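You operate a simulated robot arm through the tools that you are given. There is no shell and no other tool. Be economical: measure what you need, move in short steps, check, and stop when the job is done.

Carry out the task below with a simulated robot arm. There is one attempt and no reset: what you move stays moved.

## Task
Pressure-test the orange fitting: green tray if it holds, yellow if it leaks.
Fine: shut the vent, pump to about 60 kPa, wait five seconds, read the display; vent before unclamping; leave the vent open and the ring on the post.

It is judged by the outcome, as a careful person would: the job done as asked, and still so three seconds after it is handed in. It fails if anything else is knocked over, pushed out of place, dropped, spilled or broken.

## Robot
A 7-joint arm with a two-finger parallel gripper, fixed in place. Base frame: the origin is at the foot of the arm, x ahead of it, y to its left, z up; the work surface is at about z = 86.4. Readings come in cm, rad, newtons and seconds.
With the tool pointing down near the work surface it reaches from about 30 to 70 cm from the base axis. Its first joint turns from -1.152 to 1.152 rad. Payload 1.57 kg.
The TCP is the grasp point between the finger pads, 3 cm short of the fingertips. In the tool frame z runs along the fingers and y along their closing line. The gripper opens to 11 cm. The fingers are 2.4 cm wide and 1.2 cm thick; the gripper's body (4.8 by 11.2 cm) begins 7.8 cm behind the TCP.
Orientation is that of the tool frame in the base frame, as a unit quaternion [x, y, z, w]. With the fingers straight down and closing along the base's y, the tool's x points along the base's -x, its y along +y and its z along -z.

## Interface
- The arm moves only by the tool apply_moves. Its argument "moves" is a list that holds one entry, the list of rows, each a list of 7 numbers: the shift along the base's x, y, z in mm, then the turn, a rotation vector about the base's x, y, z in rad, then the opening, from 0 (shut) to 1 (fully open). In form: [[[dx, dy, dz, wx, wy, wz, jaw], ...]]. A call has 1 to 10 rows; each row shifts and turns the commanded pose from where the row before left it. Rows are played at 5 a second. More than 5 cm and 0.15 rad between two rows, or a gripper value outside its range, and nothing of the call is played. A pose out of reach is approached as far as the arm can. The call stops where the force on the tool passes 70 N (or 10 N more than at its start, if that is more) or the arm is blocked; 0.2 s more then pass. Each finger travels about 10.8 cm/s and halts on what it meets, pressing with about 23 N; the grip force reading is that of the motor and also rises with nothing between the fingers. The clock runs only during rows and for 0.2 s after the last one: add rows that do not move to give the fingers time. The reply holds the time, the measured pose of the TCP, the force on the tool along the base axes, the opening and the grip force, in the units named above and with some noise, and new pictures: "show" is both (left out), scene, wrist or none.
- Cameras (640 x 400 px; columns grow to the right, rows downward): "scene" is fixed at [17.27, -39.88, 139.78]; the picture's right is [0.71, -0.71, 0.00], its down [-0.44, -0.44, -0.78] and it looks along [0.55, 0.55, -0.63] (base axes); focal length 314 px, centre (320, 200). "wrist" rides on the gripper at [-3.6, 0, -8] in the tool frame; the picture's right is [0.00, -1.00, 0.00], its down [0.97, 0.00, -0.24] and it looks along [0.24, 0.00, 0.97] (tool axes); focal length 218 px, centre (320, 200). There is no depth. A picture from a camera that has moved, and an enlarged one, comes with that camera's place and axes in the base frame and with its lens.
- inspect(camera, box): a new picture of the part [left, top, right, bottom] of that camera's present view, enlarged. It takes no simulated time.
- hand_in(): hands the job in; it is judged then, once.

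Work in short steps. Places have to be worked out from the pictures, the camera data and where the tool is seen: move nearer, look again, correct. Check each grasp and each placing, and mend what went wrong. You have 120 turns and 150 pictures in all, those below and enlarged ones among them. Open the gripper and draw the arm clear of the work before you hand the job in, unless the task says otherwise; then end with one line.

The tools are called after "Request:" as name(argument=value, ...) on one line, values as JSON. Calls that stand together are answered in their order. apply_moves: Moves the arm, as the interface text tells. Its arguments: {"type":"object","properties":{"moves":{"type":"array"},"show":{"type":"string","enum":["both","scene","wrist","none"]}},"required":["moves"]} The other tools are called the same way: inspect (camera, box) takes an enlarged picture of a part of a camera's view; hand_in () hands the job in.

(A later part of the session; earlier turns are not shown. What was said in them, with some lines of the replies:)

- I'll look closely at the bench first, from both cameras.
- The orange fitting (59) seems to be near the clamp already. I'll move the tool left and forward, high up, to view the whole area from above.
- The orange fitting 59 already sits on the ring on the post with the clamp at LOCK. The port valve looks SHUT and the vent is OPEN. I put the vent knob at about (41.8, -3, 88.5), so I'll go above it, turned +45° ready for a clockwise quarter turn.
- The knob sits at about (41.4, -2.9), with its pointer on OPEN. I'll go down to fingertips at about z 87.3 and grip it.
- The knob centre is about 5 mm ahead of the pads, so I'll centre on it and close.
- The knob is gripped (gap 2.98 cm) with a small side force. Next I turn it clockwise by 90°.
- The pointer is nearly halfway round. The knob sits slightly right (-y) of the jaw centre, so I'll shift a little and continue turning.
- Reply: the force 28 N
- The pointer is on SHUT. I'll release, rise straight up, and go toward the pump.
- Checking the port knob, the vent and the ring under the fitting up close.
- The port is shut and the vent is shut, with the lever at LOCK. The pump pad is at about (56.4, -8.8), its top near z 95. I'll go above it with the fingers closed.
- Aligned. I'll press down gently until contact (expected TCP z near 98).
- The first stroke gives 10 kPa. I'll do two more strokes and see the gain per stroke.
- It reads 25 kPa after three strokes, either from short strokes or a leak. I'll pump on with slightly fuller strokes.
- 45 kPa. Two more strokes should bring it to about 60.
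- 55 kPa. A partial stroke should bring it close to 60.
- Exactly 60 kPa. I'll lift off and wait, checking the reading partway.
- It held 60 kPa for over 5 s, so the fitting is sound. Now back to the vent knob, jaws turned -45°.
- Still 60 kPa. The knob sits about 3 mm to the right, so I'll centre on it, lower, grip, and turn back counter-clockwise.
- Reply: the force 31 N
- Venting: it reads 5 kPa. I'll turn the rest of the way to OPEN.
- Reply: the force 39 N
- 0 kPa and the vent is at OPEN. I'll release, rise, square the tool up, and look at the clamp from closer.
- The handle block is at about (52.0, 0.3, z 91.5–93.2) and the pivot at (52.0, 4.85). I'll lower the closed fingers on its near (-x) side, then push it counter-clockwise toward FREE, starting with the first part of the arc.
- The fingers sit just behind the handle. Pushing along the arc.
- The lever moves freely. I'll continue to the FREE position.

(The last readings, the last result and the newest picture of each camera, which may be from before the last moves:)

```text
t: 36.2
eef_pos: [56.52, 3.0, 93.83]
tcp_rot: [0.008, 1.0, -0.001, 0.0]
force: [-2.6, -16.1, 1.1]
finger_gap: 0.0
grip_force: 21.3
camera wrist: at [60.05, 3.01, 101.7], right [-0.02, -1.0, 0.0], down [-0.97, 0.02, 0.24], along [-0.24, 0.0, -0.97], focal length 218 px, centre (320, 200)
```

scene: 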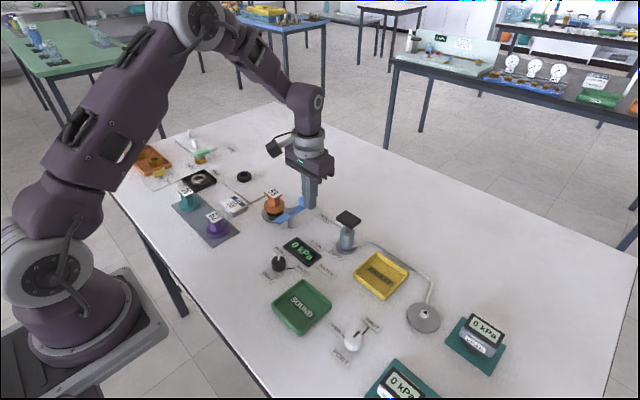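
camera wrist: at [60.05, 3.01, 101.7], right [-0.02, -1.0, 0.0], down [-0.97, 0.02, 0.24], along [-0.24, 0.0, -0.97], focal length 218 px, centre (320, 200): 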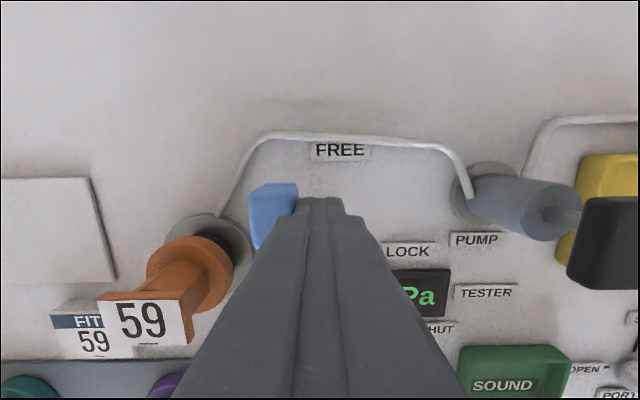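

The lever is at the FREE stop. I'll back away, rise, and view the fitting from above with open jaws.

Request:
apply_moves(moves=[[[0, -10, 0, 0, 0, 0, 0], [0, -10, 30, 0, 0, 0, 0], [0, 0, 50, 0, 0, 0, 0], [0, 0, 50, 0, 0, 0, 0.3], [-20, 40, 0, 0, 0, 0, 0.6], [-20, 40, 0, 0, 0, 0, 0.6], [-5, 11, 0, 0, 0, 0, 0.6], [0, 0, 0, 0, 0, 0, 0.6]]])

```text
t: 38.0
eef_pos: [51.92, 10.35, 106.72]
tcp_rot: [0.007, 1.0, 0.0, 0.0]
force: [-1.2, 0.7, 0.2]
finger_gap: 6.61
grip_force: 0.1
camera wrist: at [55.45, 10.37, 114.7], right [-0.01, -1.0, 0.0], down [-0.97, 0.01, 0.24], along [-0.24, 0.0, -0.97], focal length 218 px, centre (320, 200)
```

scene: 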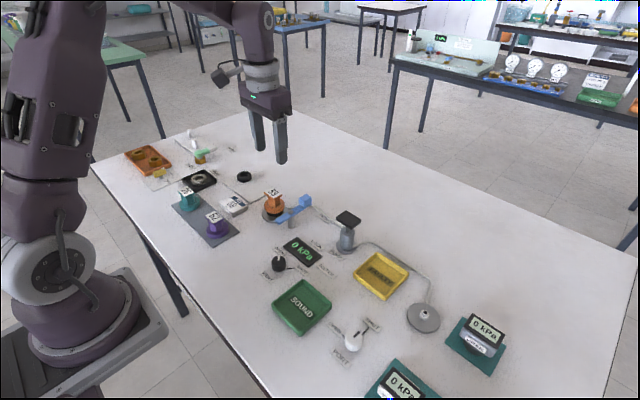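
wrist: 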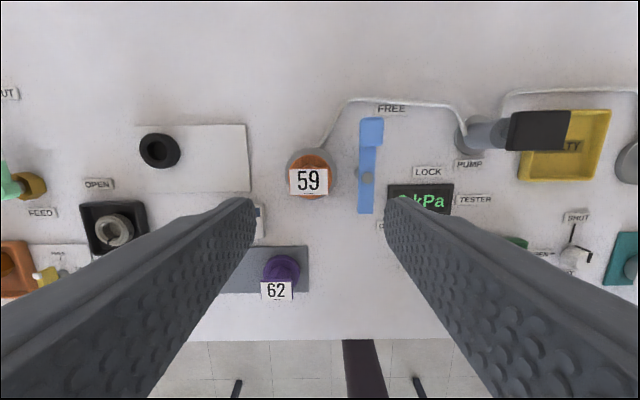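

Request:
inspect(camera="wrist", box=[270, 110, 400, 230])

Request:
inspect(camera="scene", box=[245, 170, 345, 240])

```text
3.33 times, centred on (335, 170) of wrist
camera zoom: at [55.45, 10.37, 114.7], right [-0.01, -1.0, 0.0], down [-0.97, 0.01, 0.24], along [-0.24, 0.0, -0.97], focal length 728 px, centre (270, 300)
```

zoom: 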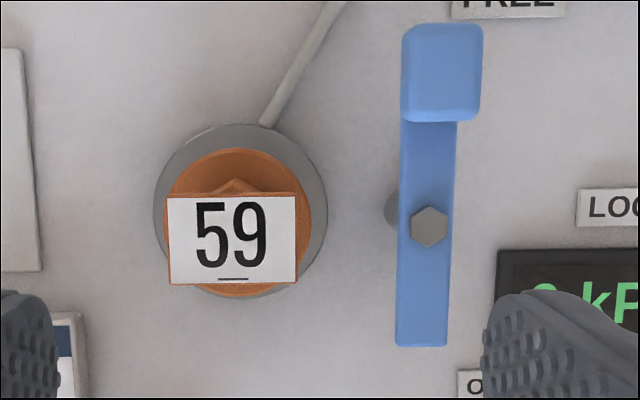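

```text
5.71 times, centred on (295, 205) of scene
camera zoom: at [17.27, -39.88, 139.78], right [0.71, -0.71, 0.0], down [-0.44, -0.44, -0.78], along [0.55, 0.55, -0.63], focal length 1792 px, centre (463, 171)
```

zoom: 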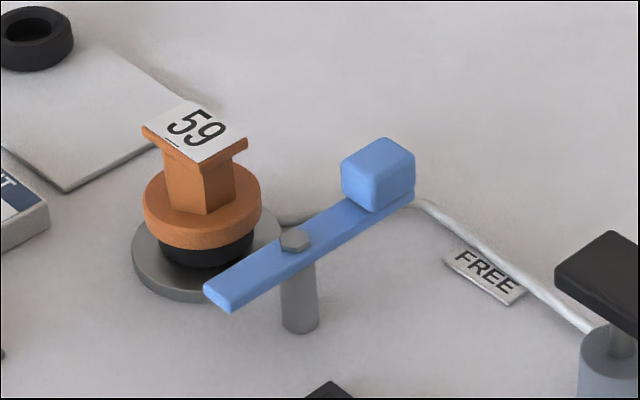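

Triangulating both cameras puts the tag top at z≈93, centre (52.0, 11.45), with the flange top at z≈90. I'll descend part way with 5.5 cm jaws and verify.

Request:
apply_moves(moves=[[[1, 11, -30, 0, 0, 0, 0.5], [0, 0, -30, 0, 0, 0, 0.5], [0, 0, -27, 0, 0, 0, 0.5], [0, 0, 0, 0, 0, 0, 0.5]]])

Request:
inspect(camera="scene", box=[225, 160, 325, 240])

```text
t: 39.0
eef_pos: [52.08, 11.28, 98.11]
tcp_rot: [0.007, 1.0, 0.0, 0.0]
force: [-0.7, -0.5, -0.1]
finger_gap: 5.49
grip_force: 0.0
camera wrist: at [55.64, 11.37, 106.0], right [-0.01, -1.0, 0.0], down [-0.97, 0.01, 0.24], along [-0.24, 0.0, -0.97], focal length 218 px, centre (320, 200)
```

scene: 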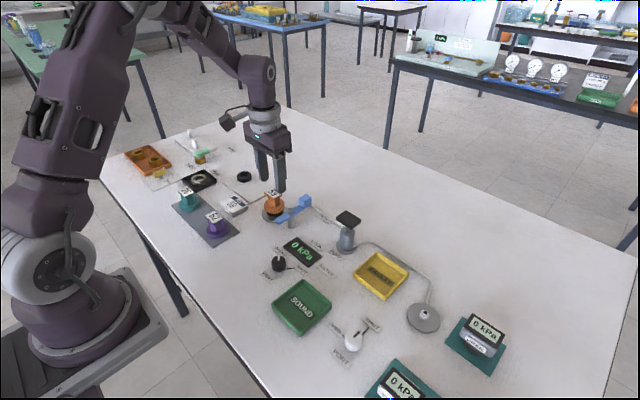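
wrist: 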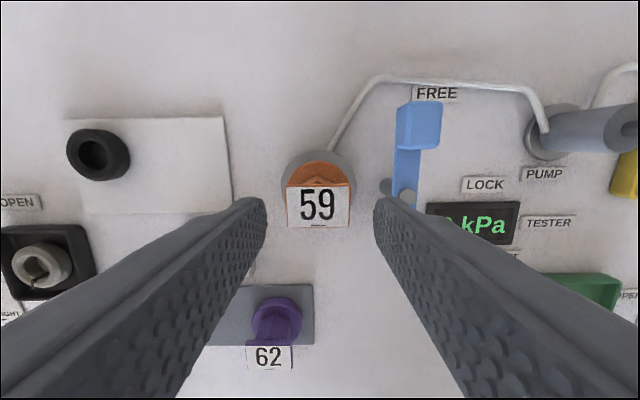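

```text
5.00 times, centred on (275, 200) of scene
camera zoom: at [17.27, -39.88, 139.78], right [0.71, -0.71, 0.0], down [-0.44, -0.44, -0.78], along [0.55, 0.55, -0.63], focal length 1568 px, centre (545, 200)
```

zoom: 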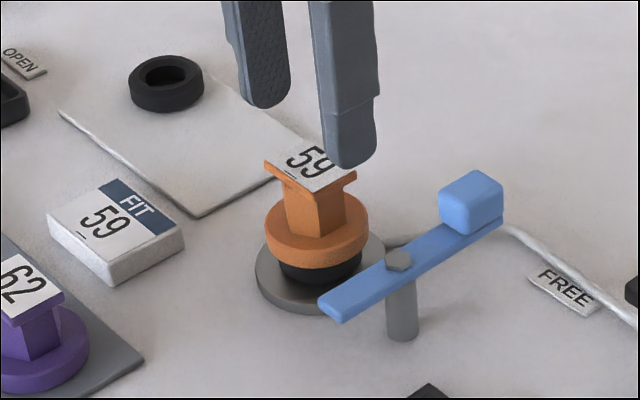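

The tag is centred between the jaws (x≈52.2, y≈11.35). I'll lower to TCP z≈94.6 and check finger height against the flange.

Request:
apply_moves(moves=[[[1, 0, -20, 0, 0, 0, 0.5], [0, 0, -15, 0, 0, 0, 0.5], [0, 0, 0, 0, 0, 0, 0.5]]], show="wrist")

Request:
inspect(camera="scene", box=[225, 160, 325, 240])

```text
t: 39.8
eef_pos: [52.18, 11.43, 94.6]
tcp_rot: [0.006, 1.0, 0.001, -0.001]
force: [-0.1, 0.2, -0.6]
finger_gap: 5.51
grip_force: 0.1
camera wrist: at [55.71, 11.37, 102.52], right [-0.01, -1.0, 0.0], down [-0.97, 0.01, 0.24], along [-0.24, 0.0, -0.97], focal length 218 px, centre (320, 200)
```

wrist: 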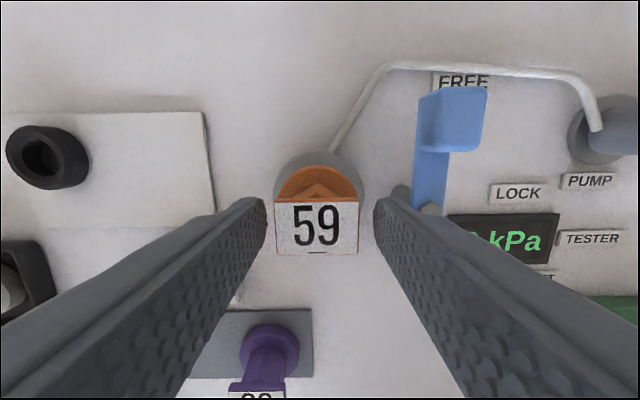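

```text
5.00 times, centred on (275, 200) of scene
camera zoom: at [17.27, -39.88, 139.78], right [0.71, -0.71, 0.0], down [-0.44, -0.44, -0.78], along [0.55, 0.55, -0.63], focal length 1568 px, centre (545, 200)
```

zoom: 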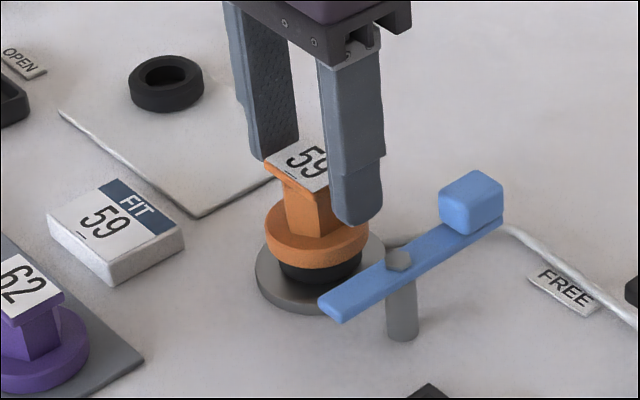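

Jaws straddle the tag, and the tips are clear of the flange. Closing.

Request:
apply_moves(moves=[[[0, 0, 0, 0, 0, 0, 0.38], [0, 0, 0, 0, 0, 0, 0.28], [0, 0, 0, 0, 0, 0, 0.2], [0, 0, 0, 0, 0, 0, 0.2]]], show="wrist")

Request:
inspect(camera="scene", box=[225, 160, 325, 240])

```text
t: 40.8
eef_pos: [52.07, 11.3, 94.54]
tcp_rot: [0.007, 1.0, 0.0, 0.001]
force: [-0.2, 0.4, 0.3]
finger_gap: 3.9
grip_force: 23.1
camera wrist: at [55.71, 11.37, 102.53], right [-0.01, -1.0, 0.0], down [-0.97, 0.01, 0.24], along [-0.24, 0.0, -0.97], focal length 218 px, centre (320, 200)
```

wrist: 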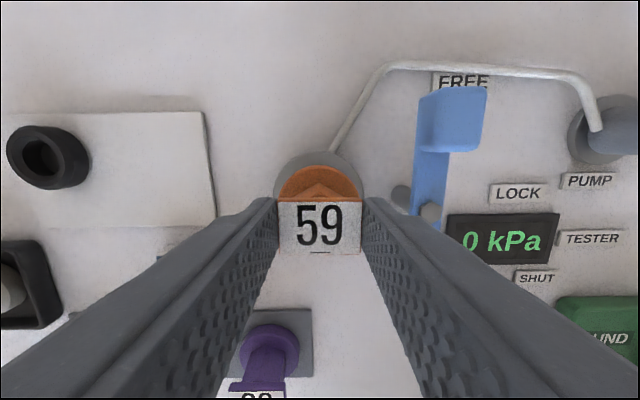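

```text
5.00 times, centred on (275, 200) of scene
camera zoom: at [17.27, -39.88, 139.78], right [0.71, -0.71, 0.0], down [-0.44, -0.44, -0.78], along [0.55, 0.55, -0.63], focal length 1568 px, centre (545, 200)
```

zoom: 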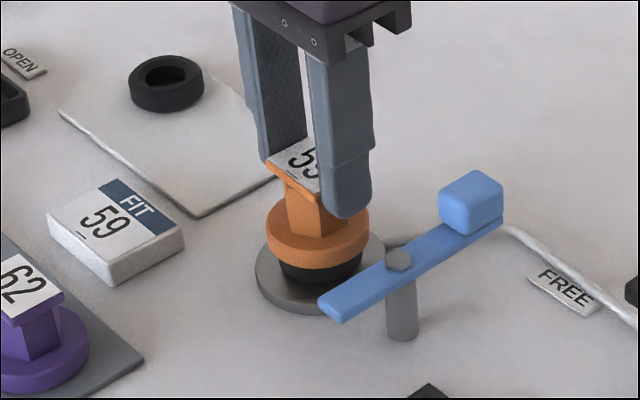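

Gripped by the tag (gap 3.9 cm). I'll lift gently straight up and check the ring stays.

Request:
apply_moves(moves=[[[0, 0, 5, 0, 0, 0, 0.2], [0, 0, 10, 0, 0, 0, 0.2], [0, 0, 20, 0, 0, 0, 0.2], [0, 0, 20, 0, 0, 0, 0.2], [0, 0, 0, 0, 0, 0, 0.2]]], show="wrist")

Request:
inspect(camera="scene", box=[225, 140, 325, 240])

```text
t: 42.0
eef_pos: [52.17, 11.42, 100.16]
tcp_rot: [0.007, 1.0, 0.0, 0.001]
force: [-0.5, -0.2, -1.1]
finger_gap: 3.9
grip_force: 23.2
camera wrist: at [55.73, 11.45, 108.05], right [-0.01, -1.0, 0.0], down [-0.97, 0.01, 0.24], along [-0.24, 0.0, -0.97], focal length 218 px, centre (320, 200)
```

wrist: 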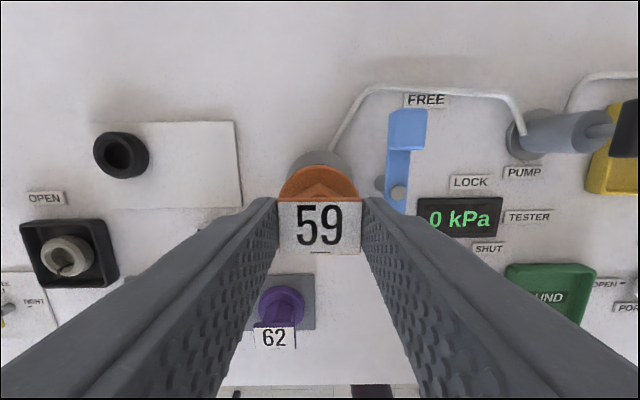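

```text
4.00 times, centred on (275, 190) of scene
camera zoom: at [17.27, -39.88, 139.78], right [0.71, -0.71, 0.0], down [-0.44, -0.44, -0.78], along [0.55, 0.55, -0.63], focal length 1254 px, centre (500, 240)
```

zoom: 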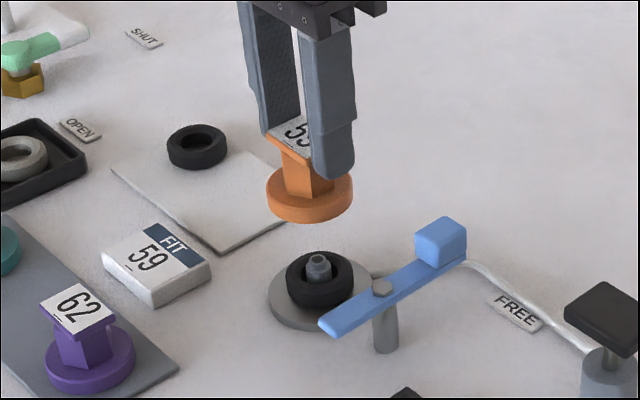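

The ring stayed on the post and the fitting is held level. I'll carry it to above the green tray, centre at about (38.4, -13.4).

Request:
apply_moves(moves=[[[0, 0, 30, 0, 0, 0, 0.2], [-20, -35, 0, 0, 0, 0, 0.2], [-20, -36, 0, 0, 0, 0, 0.2], [-20, -36, 0, 0, 0, 0, 0.2], [-20, -36, 0, 0, 0, 0, 0.2], [-20, -36, 0, 0, 0, 0, 0.2], [-20, -36, 0, 0, 0, 0, 0.2], [-18, -33, 0, 0, 0, 0, 0.2], [0, 0, 0, 0, 0, 0, 0.2]]])

```text
t: 44.0
eef_pos: [38.47, -13.5, 103.21]
tcp_rot: [0.007, 1.0, 0.0, -0.001]
force: [-0.4, -0.4, -0.6]
finger_gap: 3.92
grip_force: 23.2
camera wrist: at [41.94, -13.47, 111.15], right [-0.01, -1.0, 0.0], down [-0.97, 0.01, 0.24], along [-0.24, 0.0, -0.97], focal length 218 px, centre (320, 200)
```

scene: 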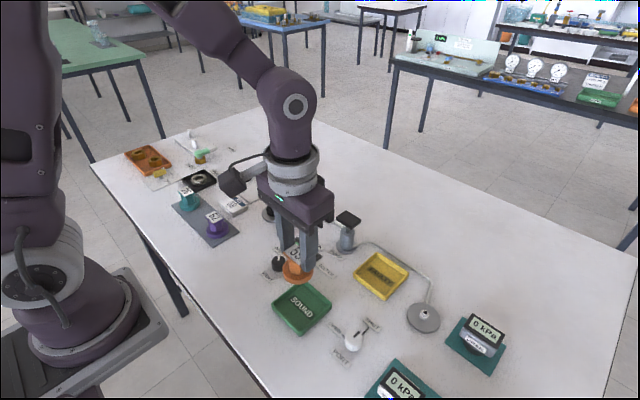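
wrist: 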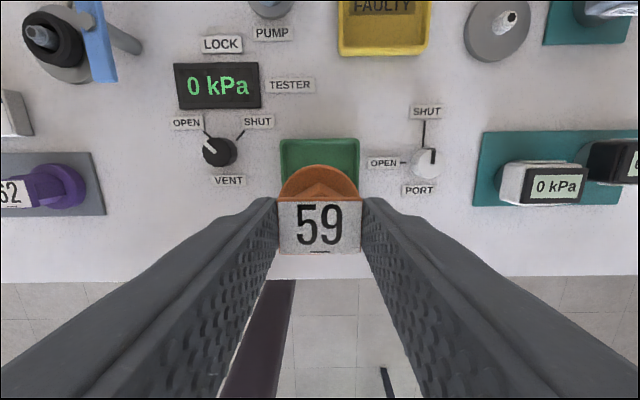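

Aligned over the tray. Lowering, slowly near the bottom.

Request:
apply_moves(moves=[[[-1, 0, -35, 0, 0, 0, 0.2], [0, 0, -35, 0, 0, 0, 0.2], [0, 0, -15, 0, 0, 0, 0.2], [0, 0, 0, 0, 0, 0, 0.2]]], show="wrist")

Request:
inspect(camera="scene", box=[250, 240, 370, 350])

```text
t: 45.0
eef_pos: [38.33, -13.41, 94.59]
tcp_rot: [0.008, 1.0, 0.0, -0.001]
force: [0.8, -0.4, -0.6]
finger_gap: 3.92
grip_force: 23.4
camera wrist: at [41.85, -13.35, 102.54], right [-0.02, -1.0, 0.0], down [-0.97, 0.01, 0.24], along [-0.24, 0.0, -0.97], focal length 218 px, centre (320, 200)
```

wrist: 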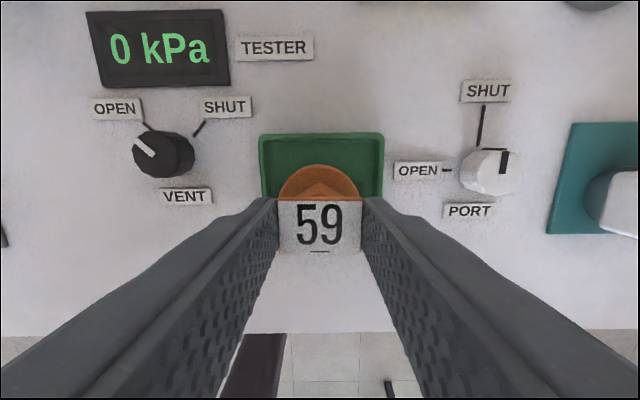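

```text
3.64 times, centred on (310, 295) of scene
camera zoom: at [17.27, -39.88, 139.78], right [0.71, -0.71, 0.0], down [-0.44, -0.44, -0.78], along [0.55, 0.55, -0.63], focal length 1140 px, centre (356, -146)
```

zoom: 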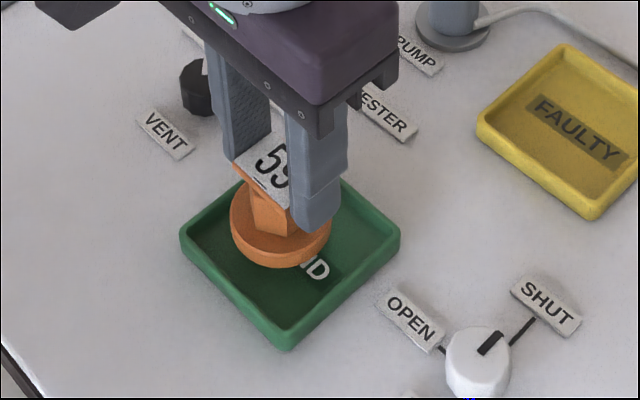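

The flange is over the tray floor with a margin all around. I'll lower in small steps until contact.

Request:
apply_moves(moves=[[[0, 0, -5, 0, 0, 0, 0.2], [0, 0, -5, 0, 0, 0, 0.2], [0, 0, 0, 0, 0, 0, 0.2]]], show="none")

Request:
inspect(camera="scene", box=[250, 240, 370, 350])

```text
t: 45.8
eef_pos: [38.39, -13.38, 93.59]
tcp_rot: [0.007, 1.0, 0.0, 0.001]
force: [0.5, 0.1, -1.0]
finger_gap: 3.91
grip_force: 22.9
```

```text
3.64 times, centred on (310, 295) of scene
camera zoom: at [17.27, -39.88, 139.78], right [0.71, -0.71, 0.0], down [-0.44, -0.44, -0.78], along [0.55, 0.55, -0.63], focal length 1140 px, centre (356, -146)
```

zoom: 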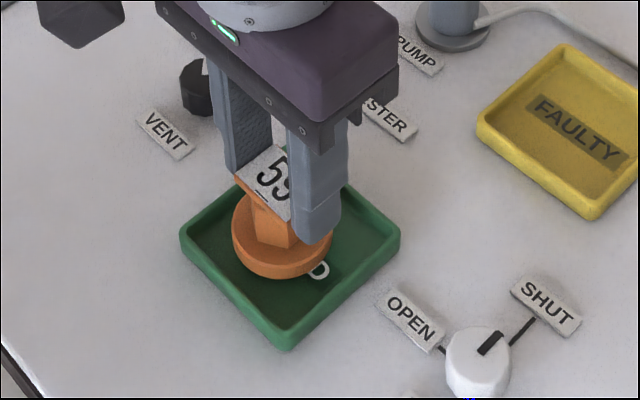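

No contact yet. I'll nudge (+3, -3) mm toward the tray centre and keep lowering.

Request:
apply_moves(moves=[[[3, -3, -3, 0, 0, 0, 0.2], [0, 0, -3, 0, 0, 0, 0.2], [0, 0, -3, 0, 0, 0, 0.2], [0, 0, 0, 0, 0, 0, 0.2]]], show="none")

Request:
inspect(camera="scene", box=[250, 240, 370, 350])

```text
t: 46.8
eef_pos: [38.68, -13.64, 92.65]
tcp_rot: [0.007, 1.0, -0.001, 0.0]
force: [-0.1, -0.2, -1.2]
finger_gap: 3.91
grip_force: 23.3
```

```text
3.64 times, centred on (310, 295) of scene
camera zoom: at [17.27, -39.88, 139.78], right [0.71, -0.71, 0.0], down [-0.44, -0.44, -0.78], along [0.55, 0.55, -0.63], focal length 1140 px, centre (356, -146)
```

zoom: 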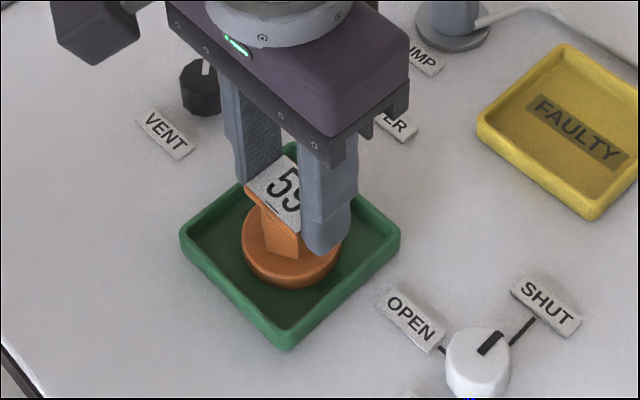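

Well centred and still not touching. Lowering further in 3 mm steps.

Request:
apply_moves(moves=[[[0, 0, -3, 0, 0, 0, 0.2], [0, 0, 0, 0, 0, 0, 0.2], [0, 0, -3, 0, 0, 0, 0.2], [0, 0, 0, 0, 0, 0, 0.2]]], show="none")

Request:
inspect(camera="scene", box=[250, 240, 370, 350])

```text
t: 47.8
eef_pos: [38.61, -13.77, 92.19]
tcp_rot: [0.008, 1.0, -0.001, 0.0]
force: [3.1, 5.6, 19.1]
finger_gap: 3.95
grip_force: 23.2
```

```text
3.64 times, centred on (310, 295) of scene
camera zoom: at [17.25, -39.86, 139.79], right [0.71, -0.71, 0.0], down [-0.44, -0.44, -0.78], along [0.55, 0.55, -0.63], focal length 1140 px, centre (356, -146)
```

zoom: 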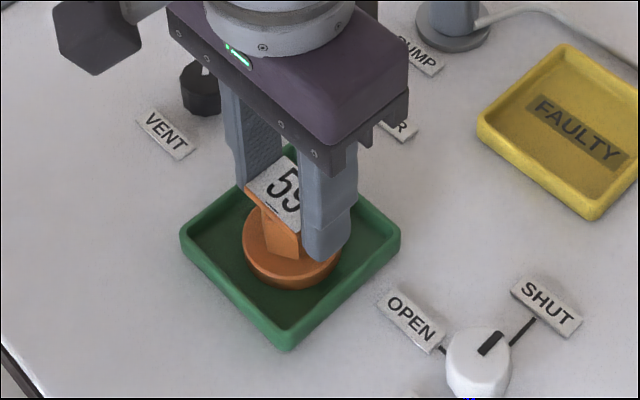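

The fitting rests on the tray floor (19 N up). I'll ease off slightly, open, and rise.

Request:
apply_moves(moves=[[[0, 0, 2, 0, 0, 0, 0.2], [0, 0, 0, 0, 0, 0, 0.42], [0, 0, 0, 0, 0, 0, 0.5], [0, 0, 0, 0, 0, 0, 0.5], [0, 0, 30, 0, 0, 0, 0.5], [0, 0, 50, 0, 0, 0, 0.5], [0, 0, 50, 0, 0, 0, 0.5], [0, 30, 30, 0, 0, 0, 0.5], [0, 40, 0, 0, 0, 0, 0.5], [0, 0, 0, 0, 0, 0, 0.5]]])

Request:
inspect(camera="scene", box=[240, 170, 400, 350])

```text
t: 50.0
eef_pos: [38.55, -6.6, 108.24]
tcp_rot: [0.008, 1.0, 0.0, -0.001]
force: [-1.0, -0.4, -0.2]
finger_gap: 5.49
grip_force: 0.0
camera wrist: at [42.08, -6.59, 116.23], right [-0.02, -1.0, 0.0], down [-0.97, 0.01, 0.24], along [-0.24, 0.0, -0.97], focal length 218 px, centre (320, 200)
```

scene: 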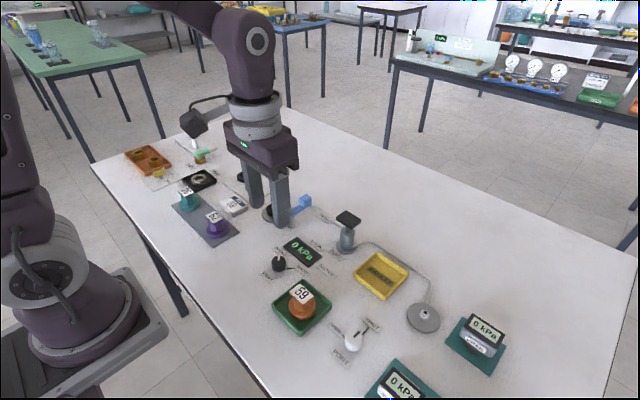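
wrist: 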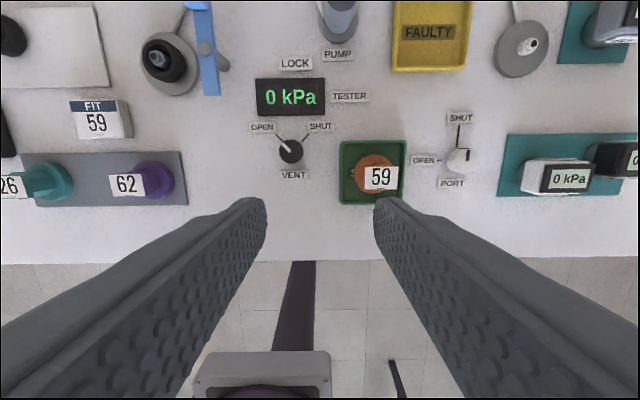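

```text
2.22 times, centred on (320, 260) of scene
camera zoom: at [17.27, -39.88, 139.78], right [0.71, -0.71, 0.0], down [-0.44, -0.44, -0.78], along [0.55, 0.55, -0.63], focal length 697 px, centre (320, 67)
```

zoom: 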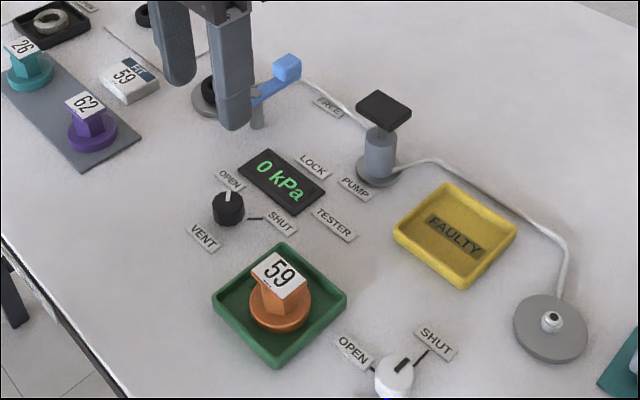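

The fitting stands upright in the green tray, the vent is open at 0 kPa, and the ring is on the post. The arm is clear with the gripper open, so I'm handing in.

Request:
hand_in()

```text
The job is handed in.
```

The orange fitting (59) held 60 kPa for over five seconds, so it is in the green SOUND tray; the vent was opened before unclamping and left open, and the ring is still on the post.
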